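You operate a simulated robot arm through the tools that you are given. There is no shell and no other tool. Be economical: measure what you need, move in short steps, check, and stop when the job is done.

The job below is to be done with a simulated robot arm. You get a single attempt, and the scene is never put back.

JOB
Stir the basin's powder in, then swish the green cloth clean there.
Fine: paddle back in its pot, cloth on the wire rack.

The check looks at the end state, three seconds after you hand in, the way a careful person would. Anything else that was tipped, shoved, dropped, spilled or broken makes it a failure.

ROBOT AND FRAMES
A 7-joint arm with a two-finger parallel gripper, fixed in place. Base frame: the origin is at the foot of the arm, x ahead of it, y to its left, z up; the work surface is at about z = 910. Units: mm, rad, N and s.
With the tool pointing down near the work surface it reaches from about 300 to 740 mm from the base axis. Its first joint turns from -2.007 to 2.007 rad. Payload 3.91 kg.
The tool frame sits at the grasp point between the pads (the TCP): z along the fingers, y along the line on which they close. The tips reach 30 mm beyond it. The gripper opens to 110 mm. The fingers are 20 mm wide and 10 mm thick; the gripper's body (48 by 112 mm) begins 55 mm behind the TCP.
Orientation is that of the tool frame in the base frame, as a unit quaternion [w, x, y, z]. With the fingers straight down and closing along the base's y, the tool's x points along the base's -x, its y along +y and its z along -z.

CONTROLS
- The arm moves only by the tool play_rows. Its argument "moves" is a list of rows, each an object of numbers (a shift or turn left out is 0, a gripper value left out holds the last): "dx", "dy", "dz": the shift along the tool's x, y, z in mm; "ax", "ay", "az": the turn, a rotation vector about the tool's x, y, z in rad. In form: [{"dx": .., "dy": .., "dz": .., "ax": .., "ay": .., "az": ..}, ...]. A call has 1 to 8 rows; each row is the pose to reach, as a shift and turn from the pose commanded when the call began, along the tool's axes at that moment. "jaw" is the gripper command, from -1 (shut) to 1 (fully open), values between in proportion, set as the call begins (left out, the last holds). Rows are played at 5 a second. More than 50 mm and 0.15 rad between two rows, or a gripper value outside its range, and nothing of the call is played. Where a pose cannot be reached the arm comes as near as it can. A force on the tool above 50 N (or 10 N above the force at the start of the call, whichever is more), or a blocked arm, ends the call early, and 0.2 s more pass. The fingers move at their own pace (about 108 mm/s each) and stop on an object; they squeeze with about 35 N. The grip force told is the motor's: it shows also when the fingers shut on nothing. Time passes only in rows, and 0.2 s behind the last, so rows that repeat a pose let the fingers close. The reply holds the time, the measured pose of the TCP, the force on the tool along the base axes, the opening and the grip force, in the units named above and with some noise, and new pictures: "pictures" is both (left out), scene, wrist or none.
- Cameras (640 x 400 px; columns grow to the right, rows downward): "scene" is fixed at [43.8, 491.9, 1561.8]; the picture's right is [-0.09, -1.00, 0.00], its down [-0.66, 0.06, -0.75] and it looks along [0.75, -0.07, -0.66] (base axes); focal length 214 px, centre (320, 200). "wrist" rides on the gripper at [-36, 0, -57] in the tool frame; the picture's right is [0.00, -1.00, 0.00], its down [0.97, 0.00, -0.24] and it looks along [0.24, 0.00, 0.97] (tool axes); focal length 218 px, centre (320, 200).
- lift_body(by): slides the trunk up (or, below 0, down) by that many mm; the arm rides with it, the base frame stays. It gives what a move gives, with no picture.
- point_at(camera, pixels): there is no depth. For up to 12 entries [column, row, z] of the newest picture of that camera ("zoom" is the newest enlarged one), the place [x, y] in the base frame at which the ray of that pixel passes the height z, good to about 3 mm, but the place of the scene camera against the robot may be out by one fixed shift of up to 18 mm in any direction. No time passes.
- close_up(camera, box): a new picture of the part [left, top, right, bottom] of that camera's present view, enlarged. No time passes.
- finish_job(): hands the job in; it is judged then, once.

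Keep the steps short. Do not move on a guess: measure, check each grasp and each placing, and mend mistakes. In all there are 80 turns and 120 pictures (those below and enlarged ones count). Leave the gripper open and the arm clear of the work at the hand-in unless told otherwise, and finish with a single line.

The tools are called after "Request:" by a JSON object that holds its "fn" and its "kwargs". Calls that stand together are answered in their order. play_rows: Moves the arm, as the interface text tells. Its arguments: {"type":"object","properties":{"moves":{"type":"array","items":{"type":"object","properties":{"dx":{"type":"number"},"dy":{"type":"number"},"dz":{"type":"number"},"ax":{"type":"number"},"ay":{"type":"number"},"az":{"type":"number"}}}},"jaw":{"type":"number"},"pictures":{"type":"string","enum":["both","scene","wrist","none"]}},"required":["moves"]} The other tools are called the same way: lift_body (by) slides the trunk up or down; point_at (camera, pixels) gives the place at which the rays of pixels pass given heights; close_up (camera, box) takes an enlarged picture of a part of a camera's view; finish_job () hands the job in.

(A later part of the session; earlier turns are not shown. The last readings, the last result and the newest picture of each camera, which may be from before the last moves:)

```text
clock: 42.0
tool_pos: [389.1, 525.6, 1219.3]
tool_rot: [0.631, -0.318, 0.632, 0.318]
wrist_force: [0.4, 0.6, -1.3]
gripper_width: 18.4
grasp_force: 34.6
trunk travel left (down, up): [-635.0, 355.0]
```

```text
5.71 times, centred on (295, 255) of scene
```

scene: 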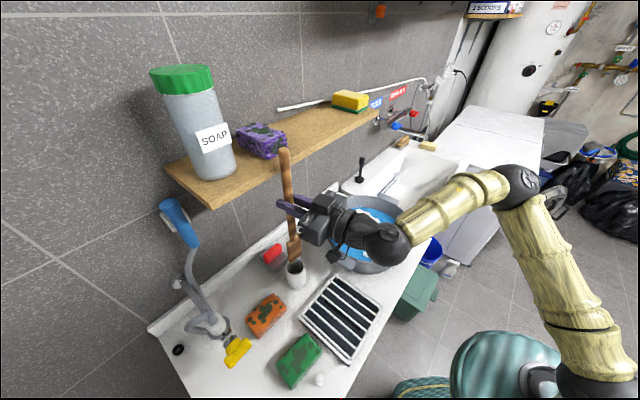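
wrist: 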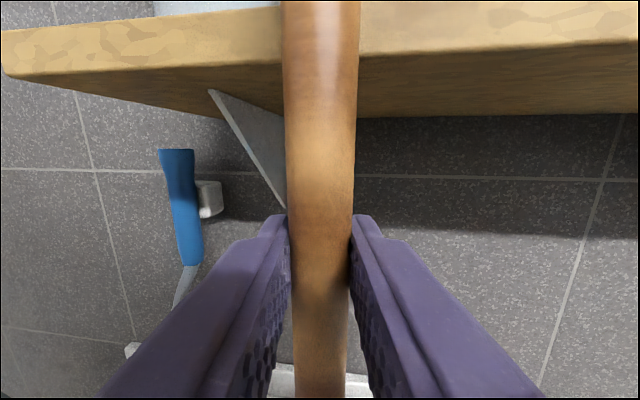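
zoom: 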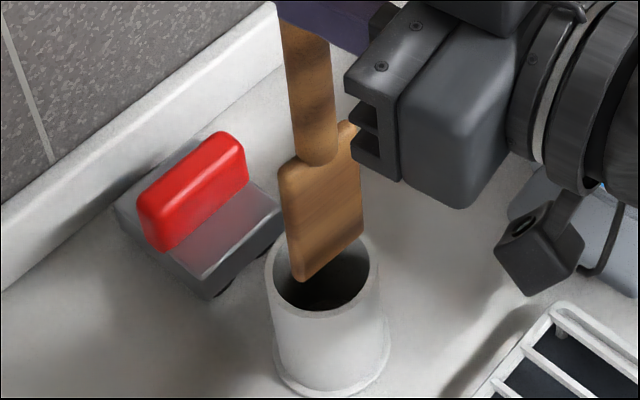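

The blade's right corner sits slightly past the hole's edge. I'll shift 4 mm along the blade (tool +y) and lower gently.

Request:
{"fn": "play_rows", "kwargs": {"moves": [{"dy": 4, "dx": 0}, {"dy": 4, "dx": 6}, {"dy": 4, "dx": 12}, {"dy": 4, "dx": 18}, {"dy": 4, "dx": 18}], "pictures": "none"}}

Request:
{"fn": "close_up", "kwargs": {"camera": "scene", "box": [260, 220, 330, 290]}}

```text
clock: 43.2
tool_pos: [386.0, 528.1, 1202.9]
tool_rot: [0.633, -0.316, 0.631, 0.317]
wrist_force: [1.1, 0.5, 11.6]
gripper_width: 18.6
grasp_force: 35.2
trunk travel left (down, up): [-635.0, 355.0]
```

```text
5.71 times, centred on (295, 255) of scene
```

zoom: 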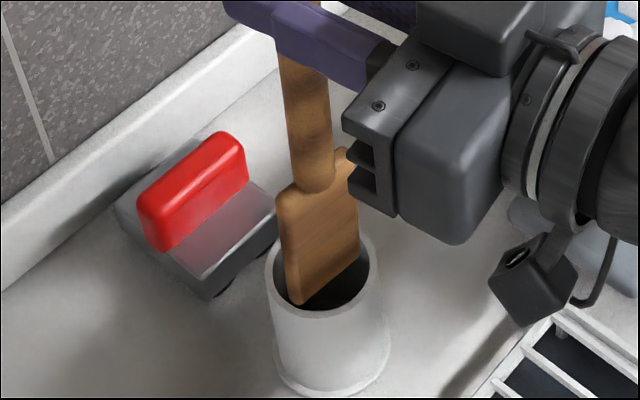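

Contact of 11.6 N upward, so a corner is on the rim. I'll look closer before going on.

Request:
{"fn": "play_rows", "kwargs": {"moves": [{"dx": -5}, {"dx": -5}], "pictures": "none"}}

Request:
{"fn": "close_up", "kwargs": {"camera": "scene", "box": [275, 240, 320, 290]}}

```text
clock: 43.8
tool_pos: [386.5, 529.3, 1204.8]
tool_rot: [0.631, -0.317, 0.634, 0.316]
wrist_force: [0.0, 0.5, -1.2]
gripper_width: 18.2
grasp_force: 34.8
trunk travel left (down, up): [-635.0, 355.0]
```

```text
8.00 times, centred on (298, 265) of scene
```

zoom: 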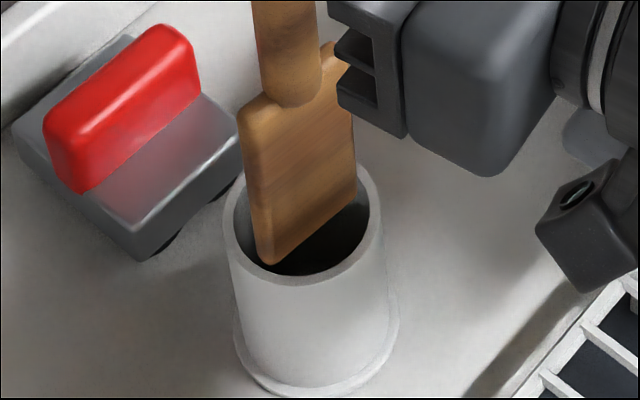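

It's free again. The blade's bottom needs to go about 7 mm farther from the camera (base +x) to centre it in the hole. I'll shift and lower gently.

Request:
{"fn": "play_rows", "kwargs": {"moves": [{"dy": -3, "dz": 2}, {"dy": -6, "dz": 3.7}, {"dy": -6, "dz": 3.7, "dx": 5}, {"dy": -6, "dz": 3.7, "dx": 10}, {"dy": -6, "dz": 3.7, "dx": 15}, {"dy": -6, "dz": 3.7, "dx": 15}], "pictures": "none"}}

Request:
{"fn": "close_up", "kwargs": {"camera": "scene", "box": [275, 240, 320, 290]}}

```text
clock: 45.2
tool_pos: [389.8, 526.9, 1198.6]
tool_rot: [0.636, -0.317, 0.627, 0.321]
wrist_force: [-1.5, 2.2, 38.5]
gripper_width: 18.8
grasp_force: 35.1
trunk travel left (down, up): [-635.0, 355.0]
```

```text
8.00 times, centred on (298, 265) of scene
```

zoom: 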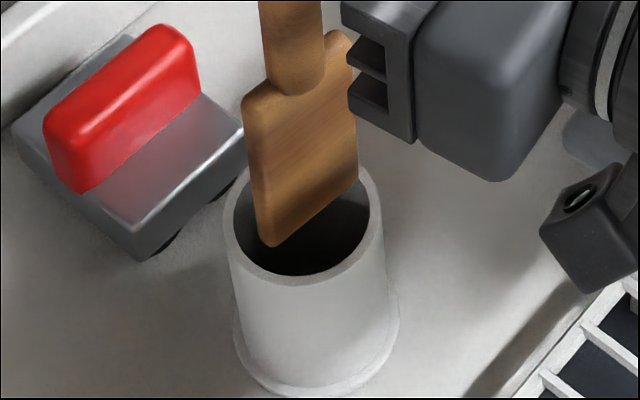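

Upward force of 38 N: I overshot and the far corner is now on the rim. I'll raise at once, move half the shift back, and look while clear.

Request:
{"fn": "play_rows", "kwargs": {"moves": [{"dx": -8}, {"dx": -16}, {"dx": -16, "dy": 2.6, "dz": -1.6}, {"dx": -16, "dy": 2.6, "dz": -1.6}], "pictures": "both"}}

Request:
{"fn": "close_up", "kwargs": {"camera": "scene", "box": [275, 240, 320, 290]}}

```text
clock: 46.2
tool_pos: [391.7, 528.8, 1206.8]
tool_rot: [0.631, -0.317, 0.634, 0.316]
wrist_force: [0.3, 0.7, -1.1]
gripper_width: 18.4
grasp_force: 35.1
trunk travel left (down, up): [-635.0, 355.0]
```

scene: 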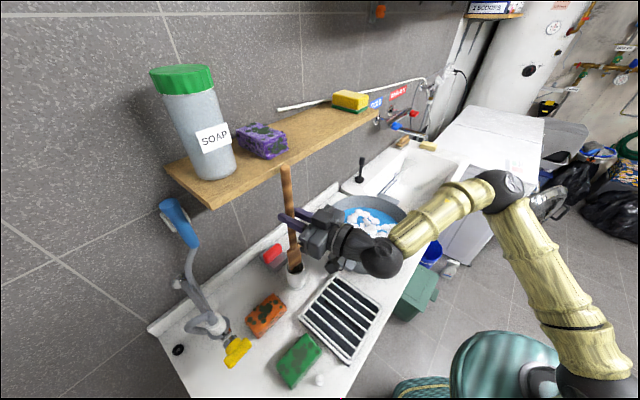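
wrist: 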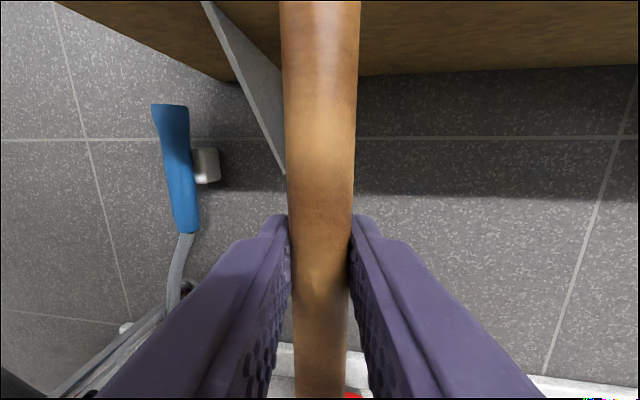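

```text
8.00 times, centred on (298, 265) of scene
```

zoom: 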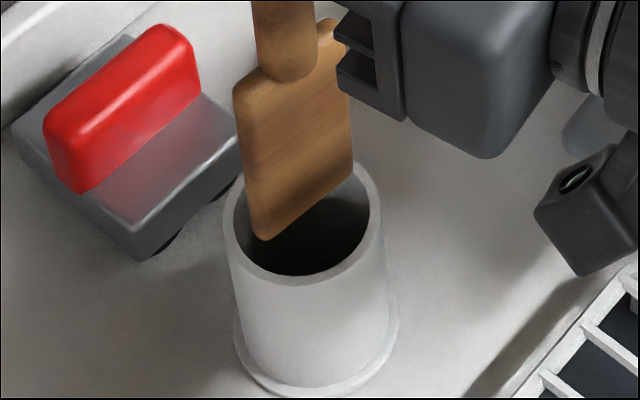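

Projected down to the rim, the blade is about 2 mm left and 2.5 mm too far. I'll correct that and lower 12 mm gently.

Request:
{"fn": "play_rows", "kwargs": {"moves": [{"dy": 0.7, "dz": -3}, {"dy": 0.7, "dz": -3, "dx": 5}, {"dy": 0.7, "dz": -3, "dx": 9}, {"dy": 0.7, "dz": -3, "dx": 13}, {"dy": 0.7, "dz": -3, "dx": 13}], "pictures": "none"}}

Request:
{"fn": "close_up", "kwargs": {"camera": "scene", "box": [275, 240, 320, 290]}}

```text
clock: 47.4
tool_pos: [389.5, 527.1, 1194.8]
tool_rot: [0.631, -0.317, 0.633, 0.317]
wrist_force: [0.5, 0.4, -1.6]
gripper_width: 18.4
grasp_force: 35.2
trunk travel left (down, up): [-635.0, 355.0]
```

```text
8.00 times, centred on (298, 265) of scene
```

zoom: 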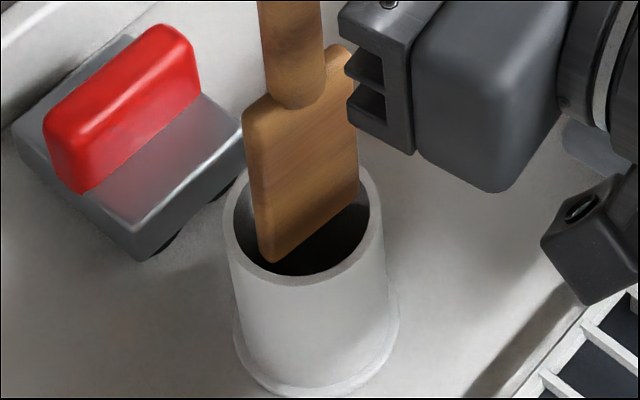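

There's no contact and it looks centred. I'll lower 12 mm more.

Request:
{"fn": "play_rows", "kwargs": {"moves": [{"dx": 4}, {"dx": 8}, {"dx": 12}, {"dx": 12}], "pictures": "none"}}

Request:
{"fn": "close_up", "kwargs": {"camera": "scene", "box": [275, 240, 320, 290]}}

```text
clock: 48.4
tool_pos: [388.3, 527.1, 1182.5]
tool_rot: [0.632, -0.318, 0.632, 0.317]
wrist_force: [-0.1, 0.6, -1.7]
gripper_width: 18.5
grasp_force: 34.9
trunk travel left (down, up): [-635.0, 355.0]
```

```text
8.00 times, centred on (298, 265) of scene
```

zoom: 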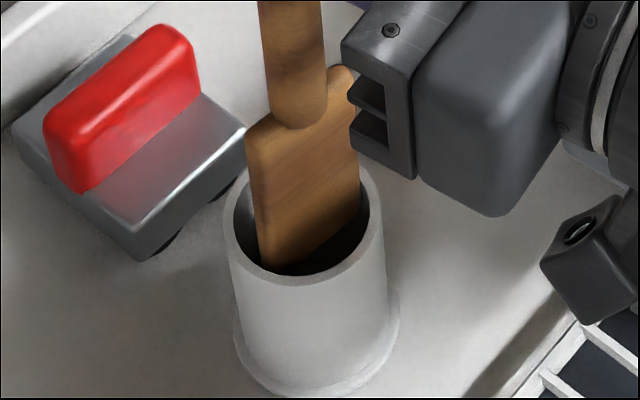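

The blade is inside the pot. I'll lower 34 mm with the arm and then finish with the trunk, because of the wrist limit.

Request:
{"fn": "play_rows", "kwargs": {"moves": [{"dx": 7}, {"dx": 14}, {"dx": 21}, {"dx": 28}, {"dx": 32}, {"dx": 32}], "pictures": "none"}}

Request:
{"fn": "close_up", "kwargs": {"camera": "scene", "box": [240, 180, 340, 290]}}

```text
clock: 49.8
tool_pos: [388.8, 527.3, 1150.0]
tool_rot: [0.631, -0.318, 0.632, 0.318]
wrist_force: [-1.1, 0.6, -1.1]
gripper_width: 18.6
grasp_force: 34.4
trunk travel left (down, up): [-635.0, 355.0]
```

```text
3.64 times, centred on (290, 235) of scene
```

zoom: 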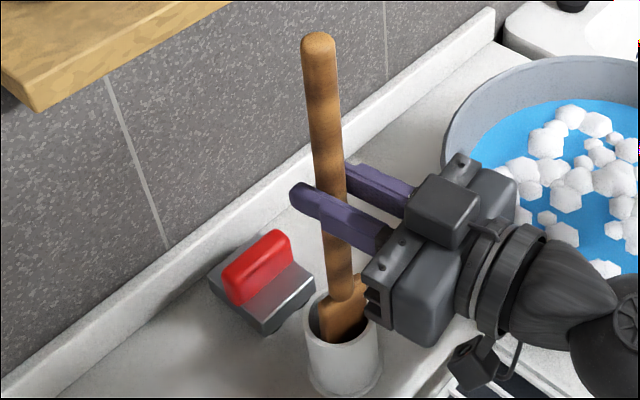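

Good. Now I'll lower with the trunk until the blade reaches the pot's floor.

Request:
{"fn": "lift_body", "kwargs": {"by": -14}}

Request:
{"fn": "lift_body", "kwargs": {"by": -5}}

```text
clock: 50.4
tool_pos: [388.6, 527.3, 1136.3]
tool_rot: [0.631, -0.317, 0.633, 0.317]
wrist_force: [-0.5, -0.2, 0.0]
gripper_width: 18.6
grasp_force: 35.5
trunk travel left (down, up): [-621.0, 369.0]
```

```text
clock: 51.0
tool_pos: [389.0, 526.7, 1130.6]
tool_rot: [0.631, -0.318, 0.633, 0.317]
wrist_force: [-0.1, 1.6, -1.0]
gripper_width: 18.4
grasp_force: 34.3
trunk travel left (down, up): [-616.0, 374.0]
```

Request:
{"fn": "lift_body", "kwargs": {"by": -4}}

Request:
{"fn": "lift_body", "kwargs": {"by": -4}}

```text
clock: 51.5
tool_pos: [389.6, 527.4, 1126.9]
tool_rot: [0.632, -0.317, 0.633, 0.317]
wrist_force: [-0.9, 0.8, -0.5]
gripper_width: 18.2
grasp_force: 35.0
trunk travel left (down, up): [-612.0, 378.0]
```

```text
clock: 52.0
tool_pos: [390.3, 528.3, 1124.8]
tool_rot: [0.633, -0.316, 0.632, 0.316]
wrist_force: [13.1, 22.4, 10.5]
gripper_width: 18.3
grasp_force: 34.8
trunk travel left (down, up): [-608.0, 382.0]
```

It touched the floor, with a side load too. I'll back up 2 mm and ease forward 4 mm to relieve it, then check.

Request:
{"fn": "lift_body", "kwargs": {"by": 2}}

Request:
{"fn": "play_rows", "kwargs": {"moves": [{"dz": 2}, {"dz": 4}, {"dz": 4}], "pictures": "both"}}

```text
clock: 52.6
tool_pos: [390.9, 529.0, 1122.7]
tool_rot: [0.631, -0.317, 0.634, 0.315]
wrist_force: [13.0, 21.0, 6.1]
gripper_width: 18.3
grasp_force: 34.8
trunk travel left (down, up): [-610.0, 380.0]
```

```text
clock: 53.4
tool_pos: [391.7, 530.2, 1124.8]
tool_rot: [0.631, -0.319, 0.632, 0.318]
wrist_force: [-0.1, 0.4, -1.2]
gripper_width: 18.3
grasp_force: 35.1
trunk travel left (down, up): [-610.0, 380.0]
```

scene: 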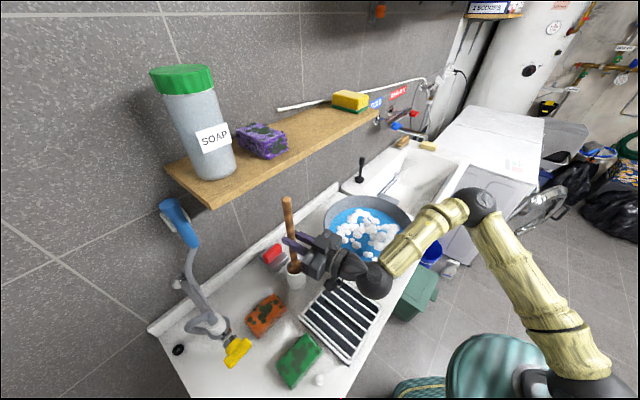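
wrist: 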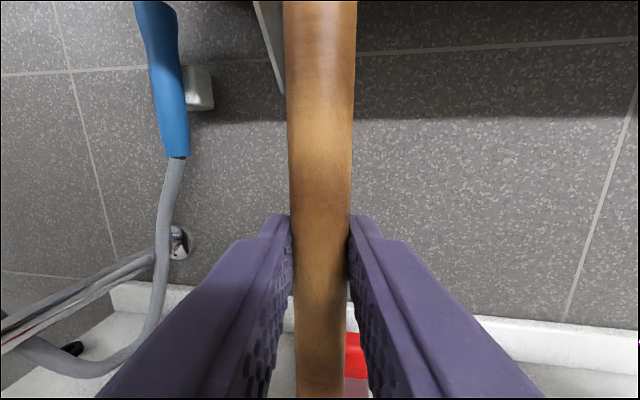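

The loads are gone and the paddle is standing on the pot's floor. I'll open partly (about 38 mm) and check that it stands.

Request:
{"fn": "play_rows", "kwargs": {"moves": [{"dz": 0}, {"dz": 0}, {"dz": 0}], "jaw": -0.3, "pictures": "both"}}

```text
clock: 54.2
tool_pos: [391.0, 529.2, 1124.3]
tool_rot: [0.631, -0.318, 0.632, 0.317]
wrist_force: [-0.6, 0.8, -0.1]
gripper_width: 38.5
grasp_force: 0.0
trunk travel left (down, up): [-610.0, 380.0]
```

scene: 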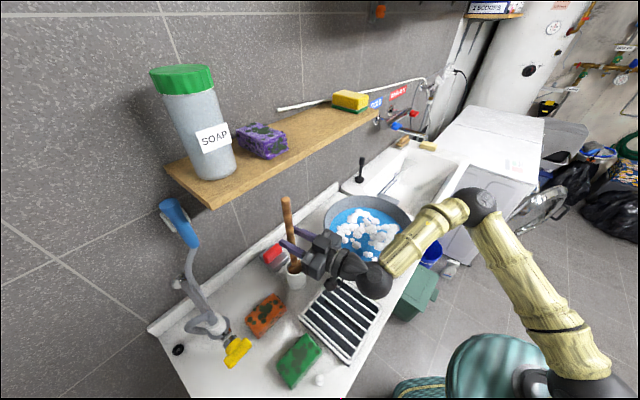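
wrist: 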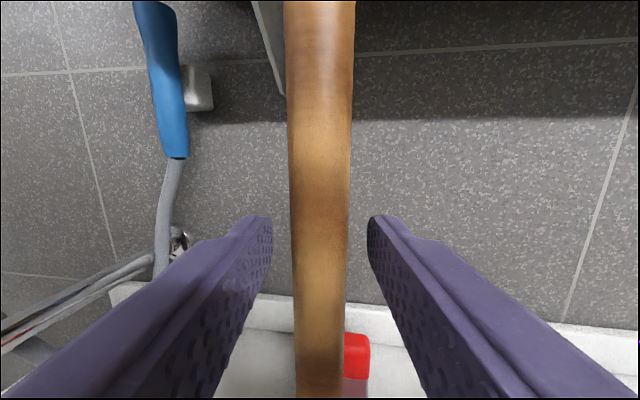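

The handle stands free between the fingers. I'll open more and pull straight back 150 mm.

Request:
{"fn": "play_rows", "kwargs": {"moves": [{"dz": 0}, {"dz": -20}, {"dz": -60}, {"dz": -100}, {"dz": -140}, {"dz": -160}, {"dz": -160}], "jaw": 0.2, "pictures": "both"}}

Request:
{"fn": "close_up", "kwargs": {"camera": "scene", "box": [200, 180, 420, 400]}}

```text
clock: 55.8
tool_pos: [295.9, 403.4, 1127.4]
tool_rot: [0.632, -0.317, 0.633, 0.317]
wrist_force: [-0.1, -0.4, 0.0]
gripper_width: 66.1
grasp_force: 0.0
trunk travel left (down, up): [-610.0, 380.0]
```

scene: 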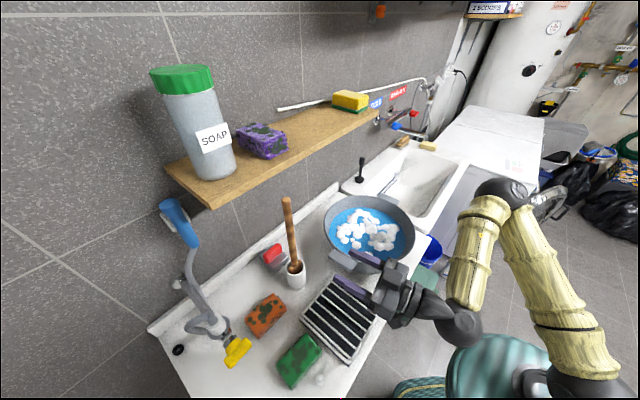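
wrist: 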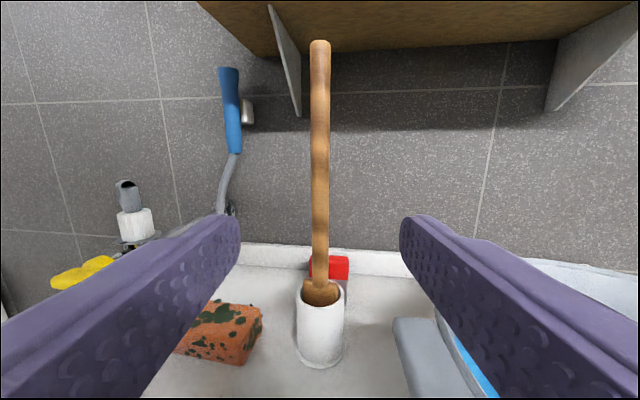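

```text
1.82 times, centred on (310, 290) of scene
```

zoom: 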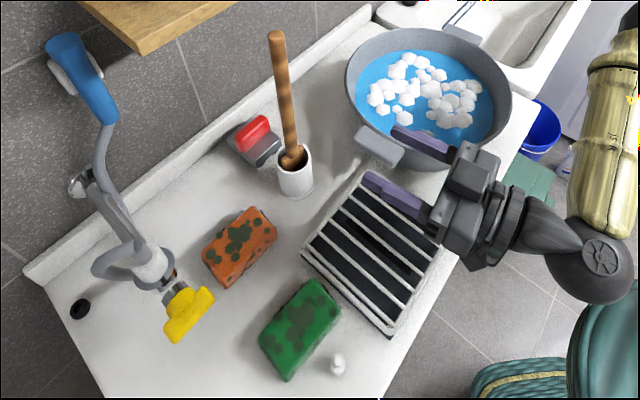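

The paddle stands in its pot as it did at the start. For the green cloth, I'll raise the trunk 200 mm and pitch the tool back to pointing down.

Request:
{"fn": "lift_body", "kwargs": {"by": 200}}

Request:
{"fn": "play_rows", "kwargs": {"moves": [{"ay": 0.14}, {"ay": 0.28}, {"ay": 0.42}, {"ay": 0.56}, {"ay": 0.7}, {"ay": 0.84}, {"ay": 0.84}], "pictures": "none"}}

Request:
{"fn": "play_rows", "kwargs": {"moves": [{"ay": 0.14}, {"ay": 0.28}, {"ay": 0.42}, {"ay": 0.56}, {"ay": 0.7}, {"ay": 0.731}, {"ay": 0.731}], "pictures": "wrist"}}

```text
clock: 57.9
tool_pos: [295.9, 402.6, 1325.8]
tool_rot: [0.631, -0.317, 0.633, 0.317]
wrist_force: [0.3, 0.6, 0.1]
gripper_width: 65.9
grasp_force: 0.1
trunk travel left (down, up): [-810.0, 180.0]
```

```text
clock: 59.5
tool_pos: [295.8, 402.6, 1326.7]
tool_rot: [0.318, -0.419, 0.835, 0.16]
wrist_force: [0.1, 0.7, -0.1]
gripper_width: 66.0
grasp_force: 0.0
trunk travel left (down, up): [-810.0, 180.0]
```

```text
clock: 61.1
tool_pos: [295.5, 402.0, 1326.0]
tool_rot: [-0.001, -0.448, 0.894, -0.001]
wrist_force: [-0.1, 0.7, -0.2]
gripper_width: 66.0
grasp_force: 0.0
trunk travel left (down, up): [-810.0, 180.0]
```

wrist: 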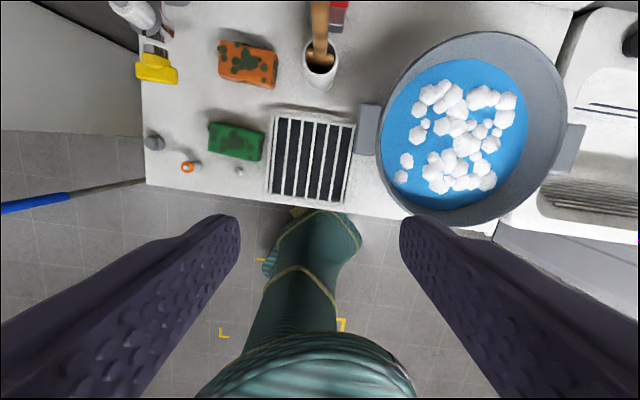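

I have a clear top view. I'll measure the cloth, rack and basin from it.

Request:
{"fn": "point_at", "kwargs": {"camera": "wrist", "pixels": [[211, 121, 940], [265, 133, 940], [260, 160, 935], [207, 149, 935], [275, 112, 930], [355, 123, 930], [347, 204, 930], [266, 192, 930], [311, 158, 930], [453, 131, 975], [379, 130, 1010], [568, 130, 1010]]}}

Request:
{"fn": "close_up", "kwargs": {"camera": "wrist", "box": [180, 90, 380, 215]}}

```text
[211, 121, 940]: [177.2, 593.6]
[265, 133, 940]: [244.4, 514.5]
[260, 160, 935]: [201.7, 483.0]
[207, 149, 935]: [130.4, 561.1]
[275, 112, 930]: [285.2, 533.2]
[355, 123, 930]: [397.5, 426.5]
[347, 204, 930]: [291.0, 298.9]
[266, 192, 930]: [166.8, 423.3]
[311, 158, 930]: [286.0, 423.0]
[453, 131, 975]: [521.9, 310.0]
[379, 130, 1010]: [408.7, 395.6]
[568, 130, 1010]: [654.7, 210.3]
```

```text
3.20 times, centred on (280, 152) of wrist
```

zoom: 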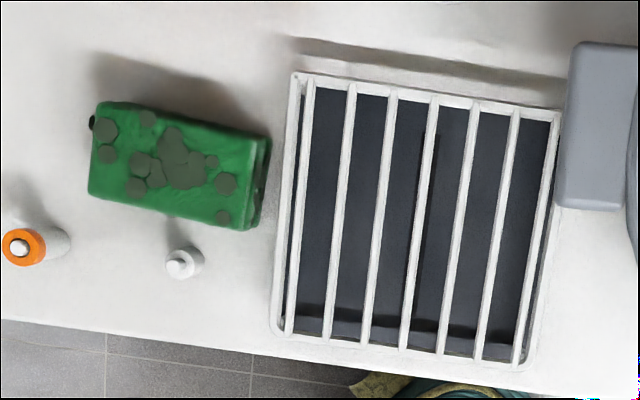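

The cloth is about 100 × 57 mm, centred at (188,538), with a small white cap standing close to its front side. I'll grip across the short side, near the end away from the cap. Moving over the cloth and yawing.

Request:
{"fn": "play_rows", "kwargs": {"moves": [{"dx": -5, "dy": 21, "az": -0.136}, {"dx": -11, "dy": 42, "az": -0.272}, {"dx": -16, "dy": 63, "az": -0.408}, {"dx": -22, "dy": 84, "az": -0.544}, {"dx": -28, "dy": 105, "az": -0.68}, {"dx": -33, "dy": 126, "az": -0.816}, {"dx": -39, "dy": 147, "az": -0.952}, {"dx": -44, "dy": 167, "az": -1.088}], "pictures": "none"}}

Request:
{"fn": "play_rows", "kwargs": {"moves": [{"az": -0.14}, {"az": -0.277}, {"az": -0.277}], "pictures": "both"}}

```text
clock: 62.9
tool_pos: [189.5, 538.5, 1324.4]
tool_rot: [0.001, 0.847, -0.532, 0.0]
wrist_force: [-0.2, 0.7, 0.6]
gripper_width: 66.0
grasp_force: 0.1
trunk travel left (down, up): [-810.0, 180.0]
```

```text
clock: 63.7
tool_pos: [189.6, 537.6, 1326.3]
tool_rot: [0.001, 0.912, -0.41, -0.001]
wrist_force: [1.0, -0.3, 0.8]
gripper_width: 66.2
grasp_force: 0.1
trunk travel left (down, up): [-810.0, 180.0]
```

scene: 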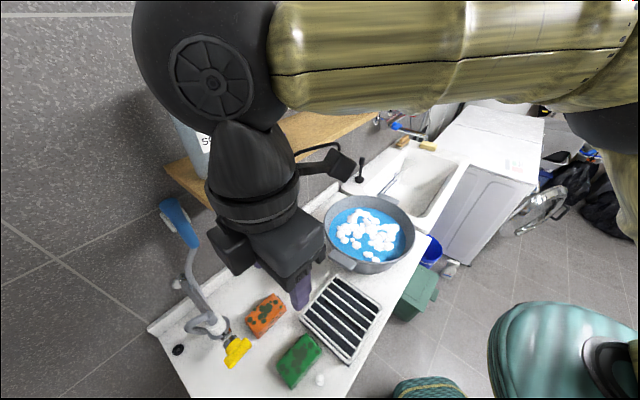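
wrist: 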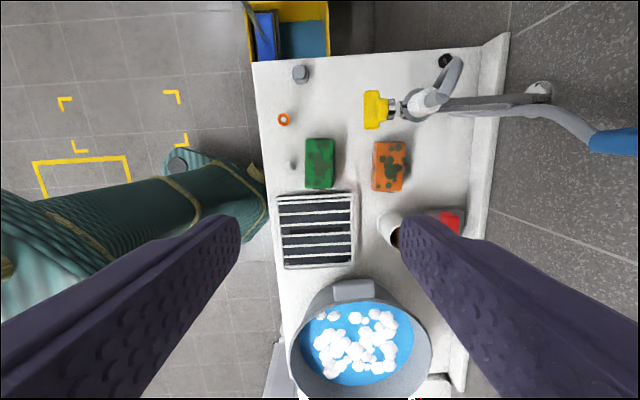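

The cloth is nicely aligned, at column 320. The cap is at wrist (293,163). I'll measure both with an enlargement.

Request:
{"fn": "close_up", "kwargs": {"camera": "wrist", "box": [260, 100, 420, 200]}}

Request:
{"fn": "point_at", "kwargs": {"camera": "wrist", "pixels": [[320, 163, 940], [306, 163, 935], [334, 163, 935], [320, 138, 940], [320, 188, 940], [293, 163, 930], [315, 231, 930], [360, 345, 975]]}}

Request:
{"fn": "close_up", "kwargs": {"camera": "scene", "box": [250, 310, 350, 400]}}

```text
4.00 times, centred on (340, 150) of wrist
```

zoom: 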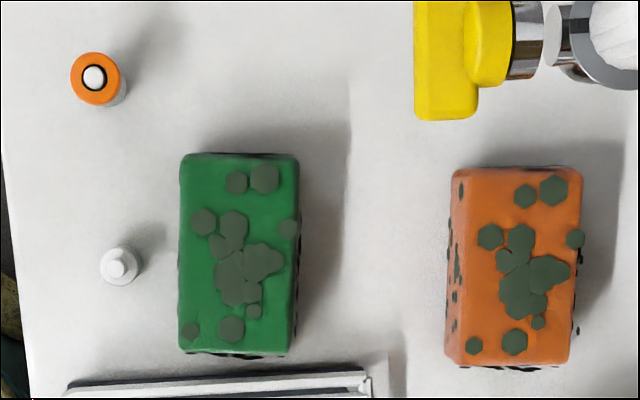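

```text
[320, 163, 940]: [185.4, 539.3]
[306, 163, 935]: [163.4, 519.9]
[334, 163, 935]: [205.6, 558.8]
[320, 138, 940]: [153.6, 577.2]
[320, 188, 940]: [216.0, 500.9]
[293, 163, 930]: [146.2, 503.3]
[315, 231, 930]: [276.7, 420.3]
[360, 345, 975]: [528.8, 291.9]
```

```text
4.44 times, centred on (300, 355) of scene
```

zoom: 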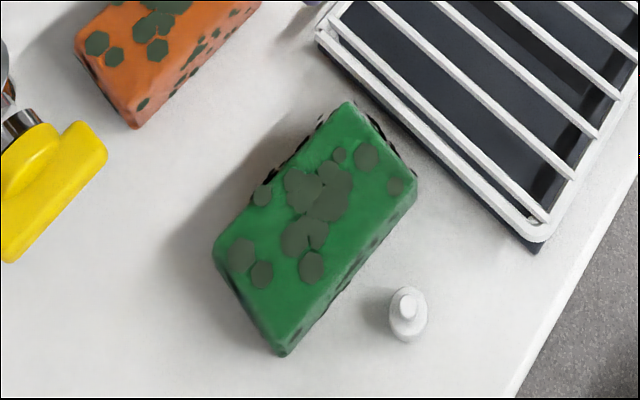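

The cap gap is 18 mm, and fingers opened to 70 mm will reach about 16 mm beyond the cloth. I'll shift 24 mm along the cloth away from the cap and descend 270 mm with the trunk.

Request:
{"fn": "play_rows", "kwargs": {"moves": [{"dx": -12}, {"dx": -24}, {"dx": -24}], "jaw": 0.27, "pictures": "none"}}

Request:
{"fn": "lift_body", "kwargs": {"by": -270}}

Request:
{"fn": "play_rows", "kwargs": {"moves": [{"dx": 0}], "pictures": "both"}}

```text
clock: 64.5
tool_pos: [173.0, 555.9, 1325.0]
tool_rot: [0.001, 0.912, -0.41, -0.001]
wrist_force: [-0.9, 0.1, 0.3]
gripper_width: 69.7
grasp_force: 0.1
trunk travel left (down, up): [-810.0, 180.0]
```

```text
clock: 67.3
tool_pos: [173.1, 556.1, 1055.1]
tool_rot: [0.001, 0.912, -0.41, 0.0]
wrist_force: [0.1, -0.2, -0.2]
gripper_width: 69.4
grasp_force: 0.1
trunk travel left (down, up): [-540.0, 450.0]
```

```text
clock: 67.7
tool_pos: [173.0, 555.5, 1055.1]
tool_rot: [0.001, 0.912, -0.411, -0.001]
wrist_force: [-0.3, -0.1, -0.6]
gripper_width: 69.7
grasp_force: 0.0
trunk travel left (down, up): [-540.0, 450.0]
```

scene: 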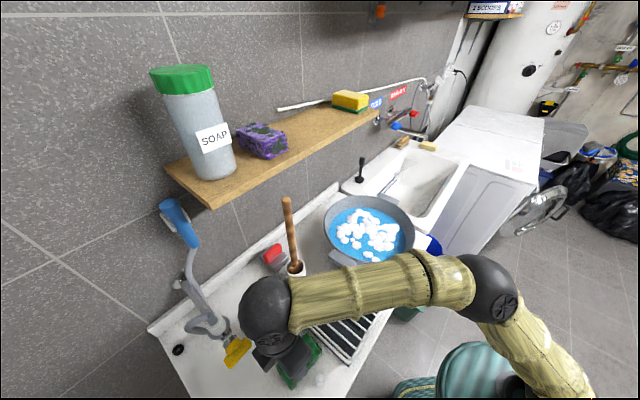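
wrist: 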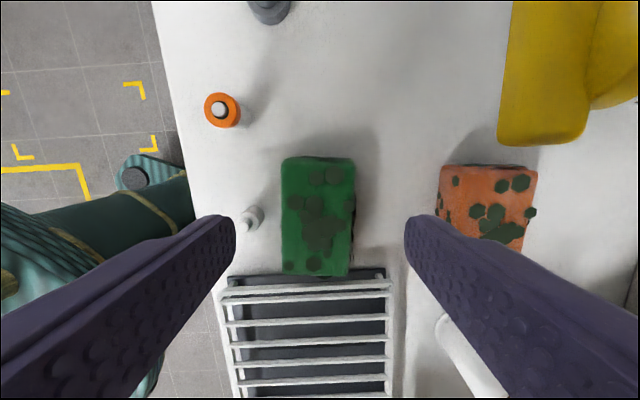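

Aligned. The cap (rows 205-232) is close to the left finger's footprint (rows 180-206), so I'll shift 8 mm further away, then descend 80 mm.

Request:
{"fn": "play_rows", "kwargs": {"moves": [{"dx": -8, "dy": 1}, {"dx": -8, "dy": 1}], "pictures": "none"}}

Request:
{"fn": "lift_body", "kwargs": {"by": -75}}

Request:
{"fn": "play_rows", "kwargs": {"moves": [{"dx": 0}], "pictures": "wrist"}}

```text
clock: 68.3
tool_pos: [166.3, 561.5, 1054.0]
tool_rot: [0.0, 0.912, -0.411, 0.0]
wrist_force: [-0.2, 0.0, -0.3]
gripper_width: 70.0
grasp_force: 0.0
trunk travel left (down, up): [-540.0, 450.0]
```

```text
clock: 69.4
tool_pos: [166.4, 560.7, 979.9]
tool_rot: [0.001, 0.912, -0.41, 0.0]
wrist_force: [0.0, 0.2, 0.3]
gripper_width: 69.7
grasp_force: 0.0
trunk travel left (down, up): [-465.0, 525.0]
```

```text
clock: 69.8
tool_pos: [166.5, 560.1, 980.5]
tool_rot: [0.001, 0.912, -0.41, 0.0]
wrist_force: [-1.3, -0.7, -0.5]
gripper_width: 70.1
grasp_force: 0.0
trunk travel left (down, up): [-465.0, 525.0]
```

wrist: 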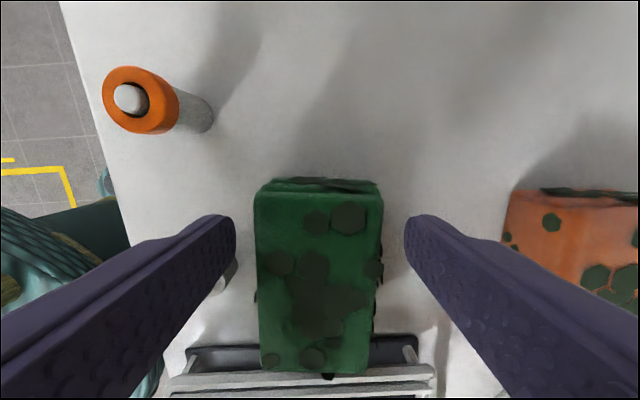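

The fingers straddle the cloth. I'll lower 30 mm to z 950, putting the tips about 10 mm above the counter, and close.

Request:
{"fn": "lift_body", "kwargs": {"by": -30}}

Request:
{"fn": "play_rows", "kwargs": {"moves": [{"dx": 0}, {"dx": 0}, {"dx": 0}, {"dx": 0}], "jaw": -1, "pictures": "wrist"}}

```text
clock: 70.5
tool_pos: [167.1, 560.6, 949.3]
tool_rot: [0.001, 0.912, -0.41, 0.0]
wrist_force: [0.3, -0.9, 0.0]
gripper_width: 70.0
grasp_force: 0.0
trunk travel left (down, up): [-435.0, 555.0]
```

```text
clock: 71.5
tool_pos: [166.7, 561.1, 949.3]
tool_rot: [0.001, 0.912, -0.41, 0.0]
wrist_force: [0.4, 0.0, 1.0]
gripper_width: 59.4
grasp_force: 34.9
trunk travel left (down, up): [-435.0, 555.0]
```

wrist: 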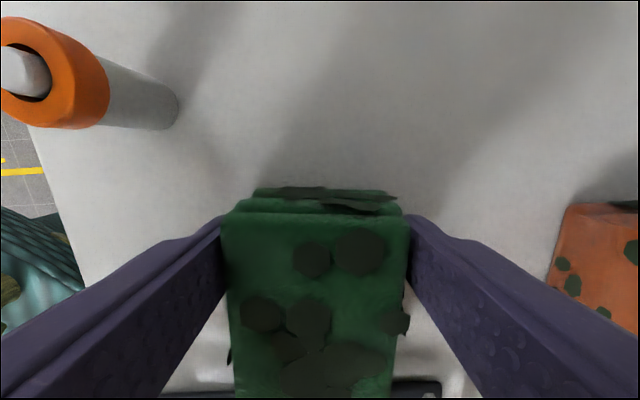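

The grip holds at width 59.4. I'll lift 170 mm with the trunk.

Request:
{"fn": "lift_body", "kwargs": {"by": 40}}

Request:
{"fn": "lift_body", "kwargs": {"by": 140}}

Request:
{"fn": "play_rows", "kwargs": {"moves": [{"dx": 0}], "pictures": "both"}}

```text
clock: 72.4
tool_pos: [165.9, 561.0, 989.8]
tool_rot: [0.001, 0.912, -0.41, 0.0]
wrist_force: [-0.5, 0.0, -0.7]
gripper_width: 59.1
grasp_force: 35.1
trunk travel left (down, up): [-475.0, 515.0]
```

```text
clock: 74.0
tool_pos: [167.9, 561.2, 1127.8]
tool_rot: [0.0, 0.912, -0.411, -0.001]
wrist_force: [0.0, 0.5, -0.4]
gripper_width: 58.9
grasp_force: 35.0
trunk travel left (down, up): [-615.0, 375.0]
```

```text
clock: 74.5
tool_pos: [166.6, 562.2, 1129.4]
tool_rot: [0.001, 0.912, -0.411, -0.001]
wrist_force: [0.7, 0.0, -0.5]
gripper_width: 59.3
grasp_force: 35.4
trunk travel left (down, up): [-615.0, 375.0]
```

scene: 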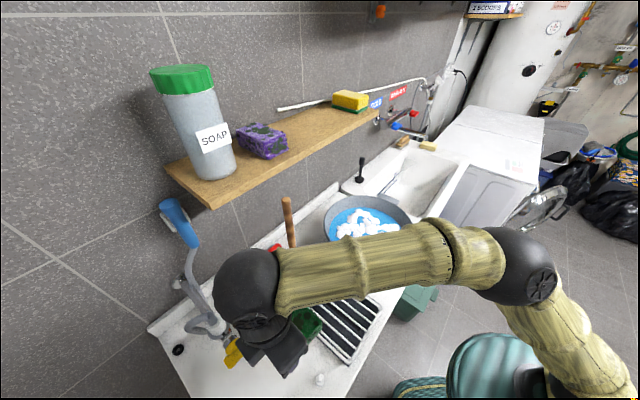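
wrist: 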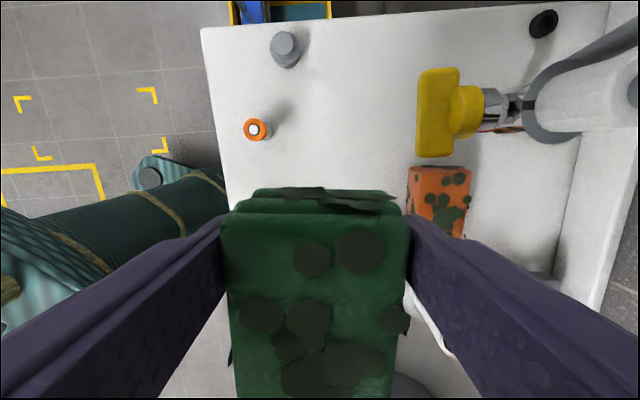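

The cap is still standing and the cloth is secure. I'll travel to above the basin on a path bowed away from the paddle and shelf.

Request:
{"fn": "play_rows", "kwargs": {"moves": [{"dx": 48, "dy": 10}, {"dx": 97, "dy": 15}, {"dx": 146, "dy": 15}, {"dx": 194, "dy": 5}, {"dx": 240, "dy": -12}, {"dx": 285, "dy": -32}, {"dx": 330, "dy": -52}, {"dx": 360, "dy": -65}], "pictures": "both"}}

```text
clock: 76.2
tool_pos: [454.1, 335.4, 1131.8]
tool_rot: [0.002, 0.912, -0.41, 0.0]
wrist_force: [0.6, -0.1, -1.1]
gripper_width: 59.0
grasp_force: 35.4
trunk travel left (down, up): [-615.0, 375.0]
```

scene: 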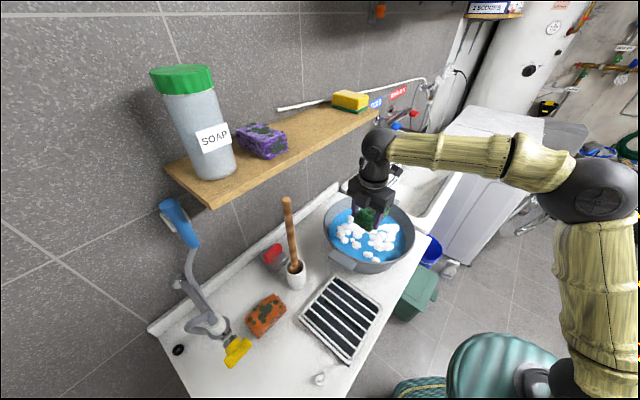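
wrist: 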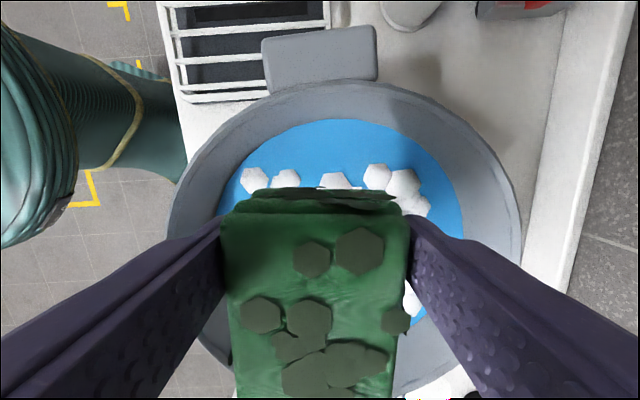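

The wrist view puts the basin centre about 39 mm farther along tool x and 20 mm to the right. I'll centre the cloth there, then descend 120 mm with the trunk.

Request:
{"fn": "play_rows", "kwargs": {"moves": [{"dx": 20, "dy": -10}, {"dx": 39, "dy": -20}, {"dx": 39, "dy": -20}], "pictures": "none"}}

Request:
{"fn": "lift_body", "kwargs": {"by": -110}}

Request:
{"fn": "play_rows", "kwargs": {"moves": [{"dx": 0}], "pictures": "both"}}

Request:
{"fn": "close_up", "kwargs": {"camera": "scene", "box": [290, 100, 450, 280]}}

```text
clock: 77.0
tool_pos: [494.1, 318.2, 1129.5]
tool_rot: [0.001, 0.912, -0.411, 0.0]
wrist_force: [0.8, 0.1, -0.7]
gripper_width: 59.2
grasp_force: 35.2
trunk travel left (down, up): [-615.0, 375.0]
```

```text
clock: 78.5
tool_pos: [492.9, 317.9, 1020.6]
tool_rot: [0.001, 0.912, -0.41, -0.001]
wrist_force: [-0.2, 0.4, -1.0]
gripper_width: 59.2
grasp_force: 35.1
trunk travel left (down, up): [-505.0, 485.0]
```

```text
clock: 78.9
tool_pos: [493.9, 317.7, 1019.9]
tool_rot: [0.001, 0.912, -0.41, -0.001]
wrist_force: [0.6, -0.1, -0.7]
gripper_width: 59.3
grasp_force: 35.0
trunk travel left (down, up): [-505.0, 485.0]
```

scene: 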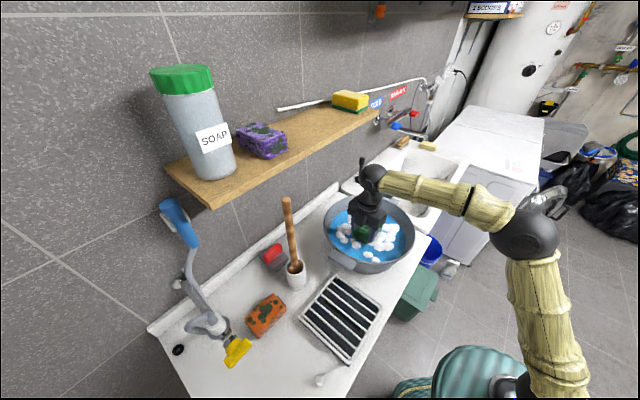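
wrist: 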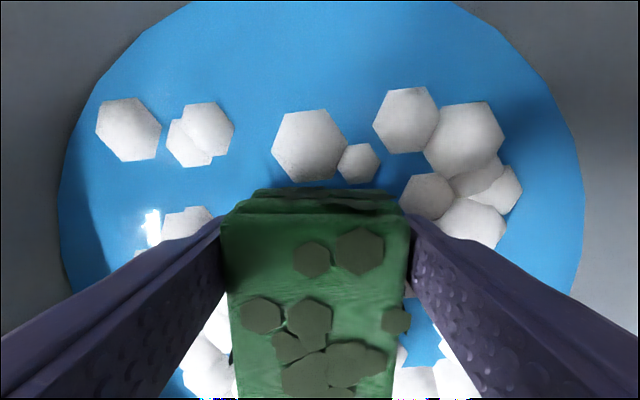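

```text
2.22 times, centred on (370, 190) of scene
```

zoom: 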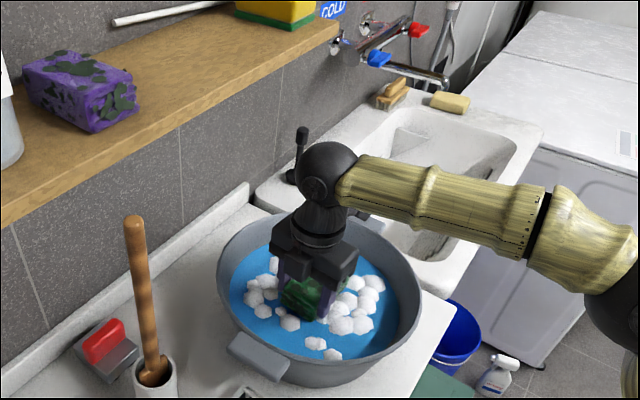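

All is well. I'll lower 48 mm into the water.

Request:
{"fn": "lift_body", "kwargs": {"by": -30}}

Request:
{"fn": "lift_body", "kwargs": {"by": -20}}

Request:
{"fn": "close_up", "kwargs": {"camera": "scene", "box": [270, 350, 350, 400]}}

Request:
{"fn": "close_up", "kwargs": {"camera": "scene", "box": [310, 160, 430, 280]}}

```text
clock: 79.6
tool_pos: [494.3, 318.9, 990.6]
tool_rot: [0.0, 0.912, -0.411, 0.0]
wrist_force: [0.4, 0.1, 0.1]
gripper_width: 59.2
grasp_force: 35.1
trunk travel left (down, up): [-475.0, 515.0]
```

```text
clock: 80.3
tool_pos: [494.9, 318.3, 969.2]
tool_rot: [0.001, 0.912, -0.411, 0.0]
wrist_force: [0.1, 0.1, 0.1]
gripper_width: 59.0
grasp_force: 34.9
trunk travel left (down, up): [-455.0, 535.0]
```

```text
8.00 times, centred on (310, 375) of scene
```

zoom: 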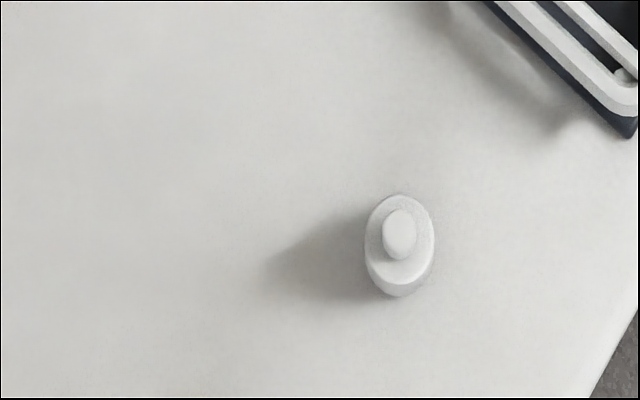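

```text
3.33 times, centred on (370, 220) of scene
```

zoom: 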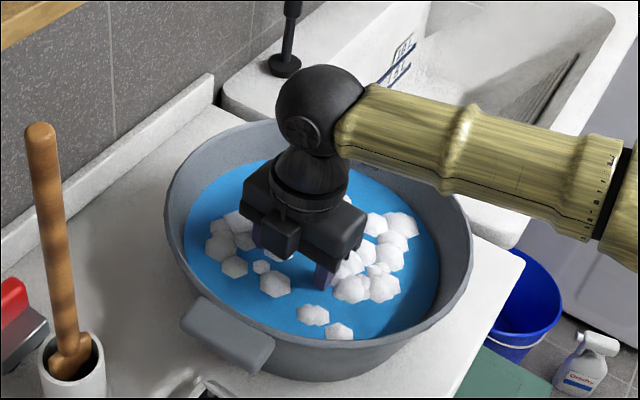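

The cap stands as before and the cloth is submerged. I'll swish it with ±35 mm strokes.

Request:
{"fn": "play_rows", "kwargs": {"moves": [{"dy": 30}, {"dy": 0, "dx": 15}, {"dy": -30}, {"dy": 0, "dx": -20}, {"dy": 30}, {"dy": 0, "dx": 15}, {"dy": -30}, {"dy": 0}], "pictures": "none"}}

Request:
{"fn": "play_rows", "kwargs": {"moves": [{"dx": 30}, {"dx": 0, "dy": 25}, {"dx": -30}, {"dx": 0, "dy": -25}, {"dx": 30}, {"dx": 0, "dy": 25}, {"dx": -30}, {"dx": 0}], "pictures": "none"}}

Request:
{"fn": "play_rows", "kwargs": {"moves": [{"dy": 30}, {"dy": 0, "dx": 15}, {"dy": -30}, {"dy": 0, "dx": -20}, {"dy": 30}, {"dy": 0, "dx": 15}, {"dy": -30}, {"dy": 0}], "pictures": "none"}}

Request:
{"fn": "lift_body", "kwargs": {"by": 65}}

Request:
{"fn": "play_rows", "kwargs": {"moves": [{"dx": 0}, {"dx": 0}], "pictures": "both"}}

```text
clock: 82.1
tool_pos: [494.6, 320.0, 969.1]
tool_rot: [0.002, 0.912, -0.411, 0.0]
wrist_force: [0.9, 0.8, -0.3]
gripper_width: 59.0
grasp_force: 34.8
trunk travel left (down, up): [-455.0, 535.0]
```

```text
clock: 83.9
tool_pos: [495.3, 315.3, 970.8]
tool_rot: [0.001, 0.912, -0.411, -0.001]
wrist_force: [-0.2, 0.4, -0.5]
gripper_width: 59.2
grasp_force: 34.8
trunk travel left (down, up): [-455.0, 535.0]
```

```text
clock: 85.7
tool_pos: [490.7, 318.1, 969.9]
tool_rot: [0.0, 0.912, -0.411, -0.001]
wrist_force: [0.2, 0.8, -1.1]
gripper_width: 58.9
grasp_force: 34.9
trunk travel left (down, up): [-455.0, 535.0]
```

```text
clock: 86.7
tool_pos: [490.0, 318.3, 1035.8]
tool_rot: [0.001, 0.912, -0.411, -0.001]
wrist_force: [0.1, -0.4, 0.0]
gripper_width: 59.2
grasp_force: 35.3
trunk travel left (down, up): [-520.0, 470.0]
```

```text
clock: 87.3
tool_pos: [489.1, 318.7, 1036.4]
tool_rot: [0.001, 0.912, -0.411, 0.0]
wrist_force: [0.3, -0.2, -0.5]
gripper_width: 59.0
grasp_force: 35.0
trunk travel left (down, up): [-520.0, 470.0]
```

scene: 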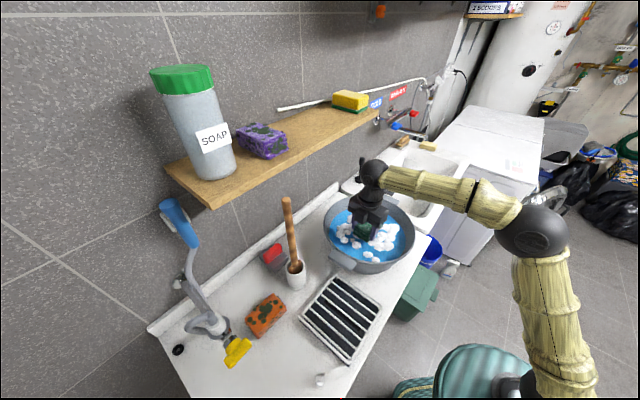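
wrist: 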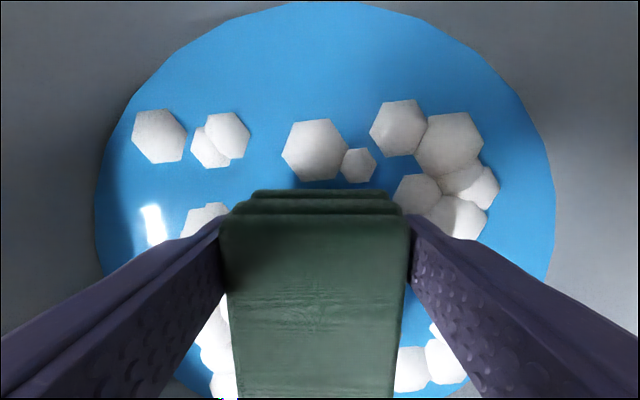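

The stains are gone from the top. I'll check the sides and let it drip for a moment.

Request:
{"fn": "play_rows", "kwargs": {"moves": [{"dx": 0}, {"dx": 0}, {"dx": 0}, {"dx": 0}, {"dx": 0}, {"dx": 0}, {"dx": 0}, {"dx": 0}], "pictures": "none"}}

Request:
{"fn": "close_up", "kwargs": {"camera": "scene", "box": [330, 180, 420, 260]}}

Request:
{"fn": "close_up", "kwargs": {"camera": "wrist", "box": [200, 170, 440, 400]}}

```text
clock: 89.1
tool_pos: [491.0, 318.8, 1035.3]
tool_rot: [0.001, 0.912, -0.411, 0.0]
wrist_force: [0.5, 0.6, -0.3]
gripper_width: 59.0
grasp_force: 35.3
trunk travel left (down, up): [-520.0, 470.0]
```

```text
5.00 times, centred on (375, 220) of scene
```

zoom: 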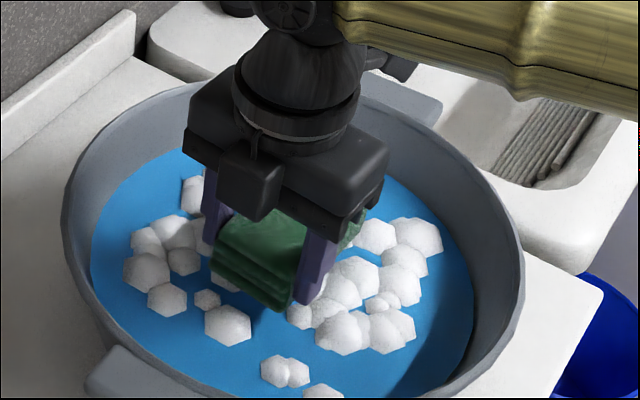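

```text
1.74 times, centred on (320, 285) of wrist
```

zoom: 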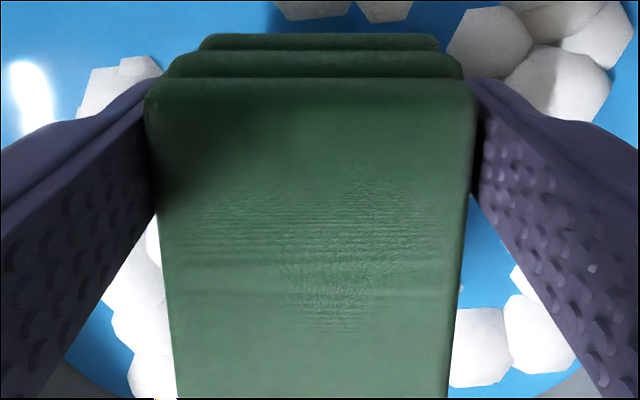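

The cloth is clean on all visible sides. I'll raise it and carry it over the rack (centre ≈ (283,420)), aiming the TCP at (264,442) because of the off-centre grip.

Request:
{"fn": "lift_body", "kwargs": {"by": 85}}

Request:
{"fn": "play_rows", "kwargs": {"moves": [{"dx": -35, "dy": 13}, {"dx": -70, "dy": 26}, {"dx": -105, "dy": 39}, {"dx": -140, "dy": 52}, {"dx": -175, "dy": 65}, {"dx": -210, "dy": 77}, {"dx": -242.5, "dy": 87}, {"dx": -242.5, "dy": 87}], "pictures": "both"}}

```text
clock: 90.3
tool_pos: [490.1, 318.6, 1121.1]
tool_rot: [0.001, 0.912, -0.411, -0.001]
wrist_force: [0.3, -0.1, -0.1]
gripper_width: 59.1
grasp_force: 35.1
trunk travel left (down, up): [-605.0, 385.0]
```

```text
clock: 92.1
tool_pos: [264.3, 444.5, 1120.3]
tool_rot: [0.001, 0.911, -0.413, 0.0]
wrist_force: [0.4, -0.3, 0.3]
gripper_width: 59.4
grasp_force: 35.1
trunk travel left (down, up): [-605.0, 385.0]
```

scene: 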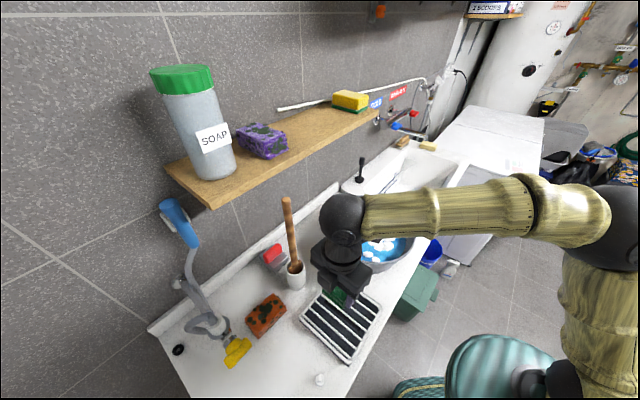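
wrist: 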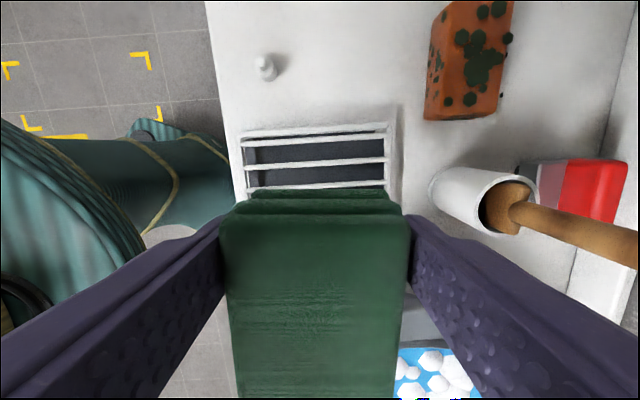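

The cloth is centred over the rack. I'll lower 135 mm, then go in small steps until contact.

Request:
{"fn": "lift_body", "kwargs": {"by": -135}}

Request:
{"fn": "close_up", "kwargs": {"camera": "scene", "box": [270, 230, 410, 380]}}

Request:
{"fn": "lift_body", "kwargs": {"by": -8}}

```text
clock: 93.8
tool_pos: [263.0, 443.9, 985.0]
tool_rot: [0.001, 0.912, -0.411, -0.001]
wrist_force: [0.5, -0.4, -1.4]
gripper_width: 58.9
grasp_force: 35.1
trunk travel left (down, up): [-470.0, 520.0]
```

```text
2.67 times, centred on (340, 305) of scene
```

zoom: 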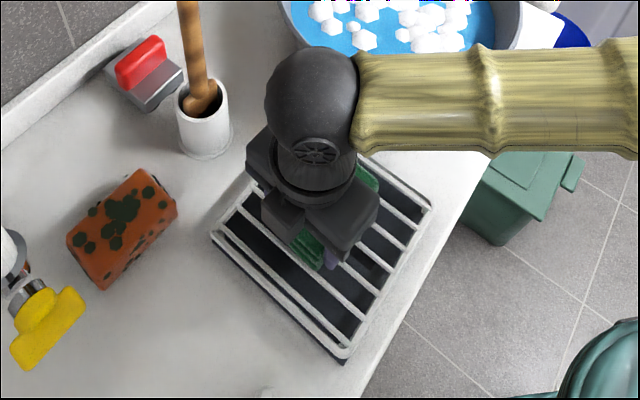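

```text
clock: 94.3
tool_pos: [262.3, 444.1, 977.3]
tool_rot: [0.0, 0.912, -0.41, 0.0]
wrist_force: [1.1, 2.1, 9.1]
gripper_width: 59.1
grasp_force: 34.7
trunk travel left (down, up): [-462.0, 528.0]
```

Contact at 9 N, so the cloth is resting on the rack. I'll open to 76 mm.

Request:
{"fn": "play_rows", "kwargs": {"moves": [{"dx": 0}, {"dx": 0}, {"dx": 0}], "jaw": 0.4, "pictures": "wrist"}}

```text
clock: 95.1
tool_pos: [262.9, 443.4, 976.3]
tool_rot: [0.0, 0.912, -0.411, -0.001]
wrist_force: [0.0, -0.2, 0.2]
gripper_width: 77.0
grasp_force: 0.1
trunk travel left (down, up): [-462.0, 528.0]
```

wrist: 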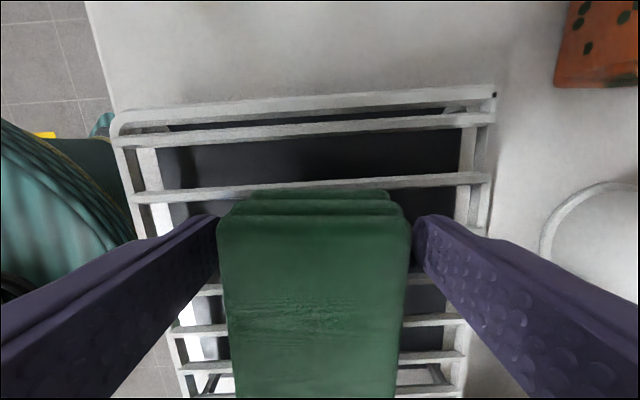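

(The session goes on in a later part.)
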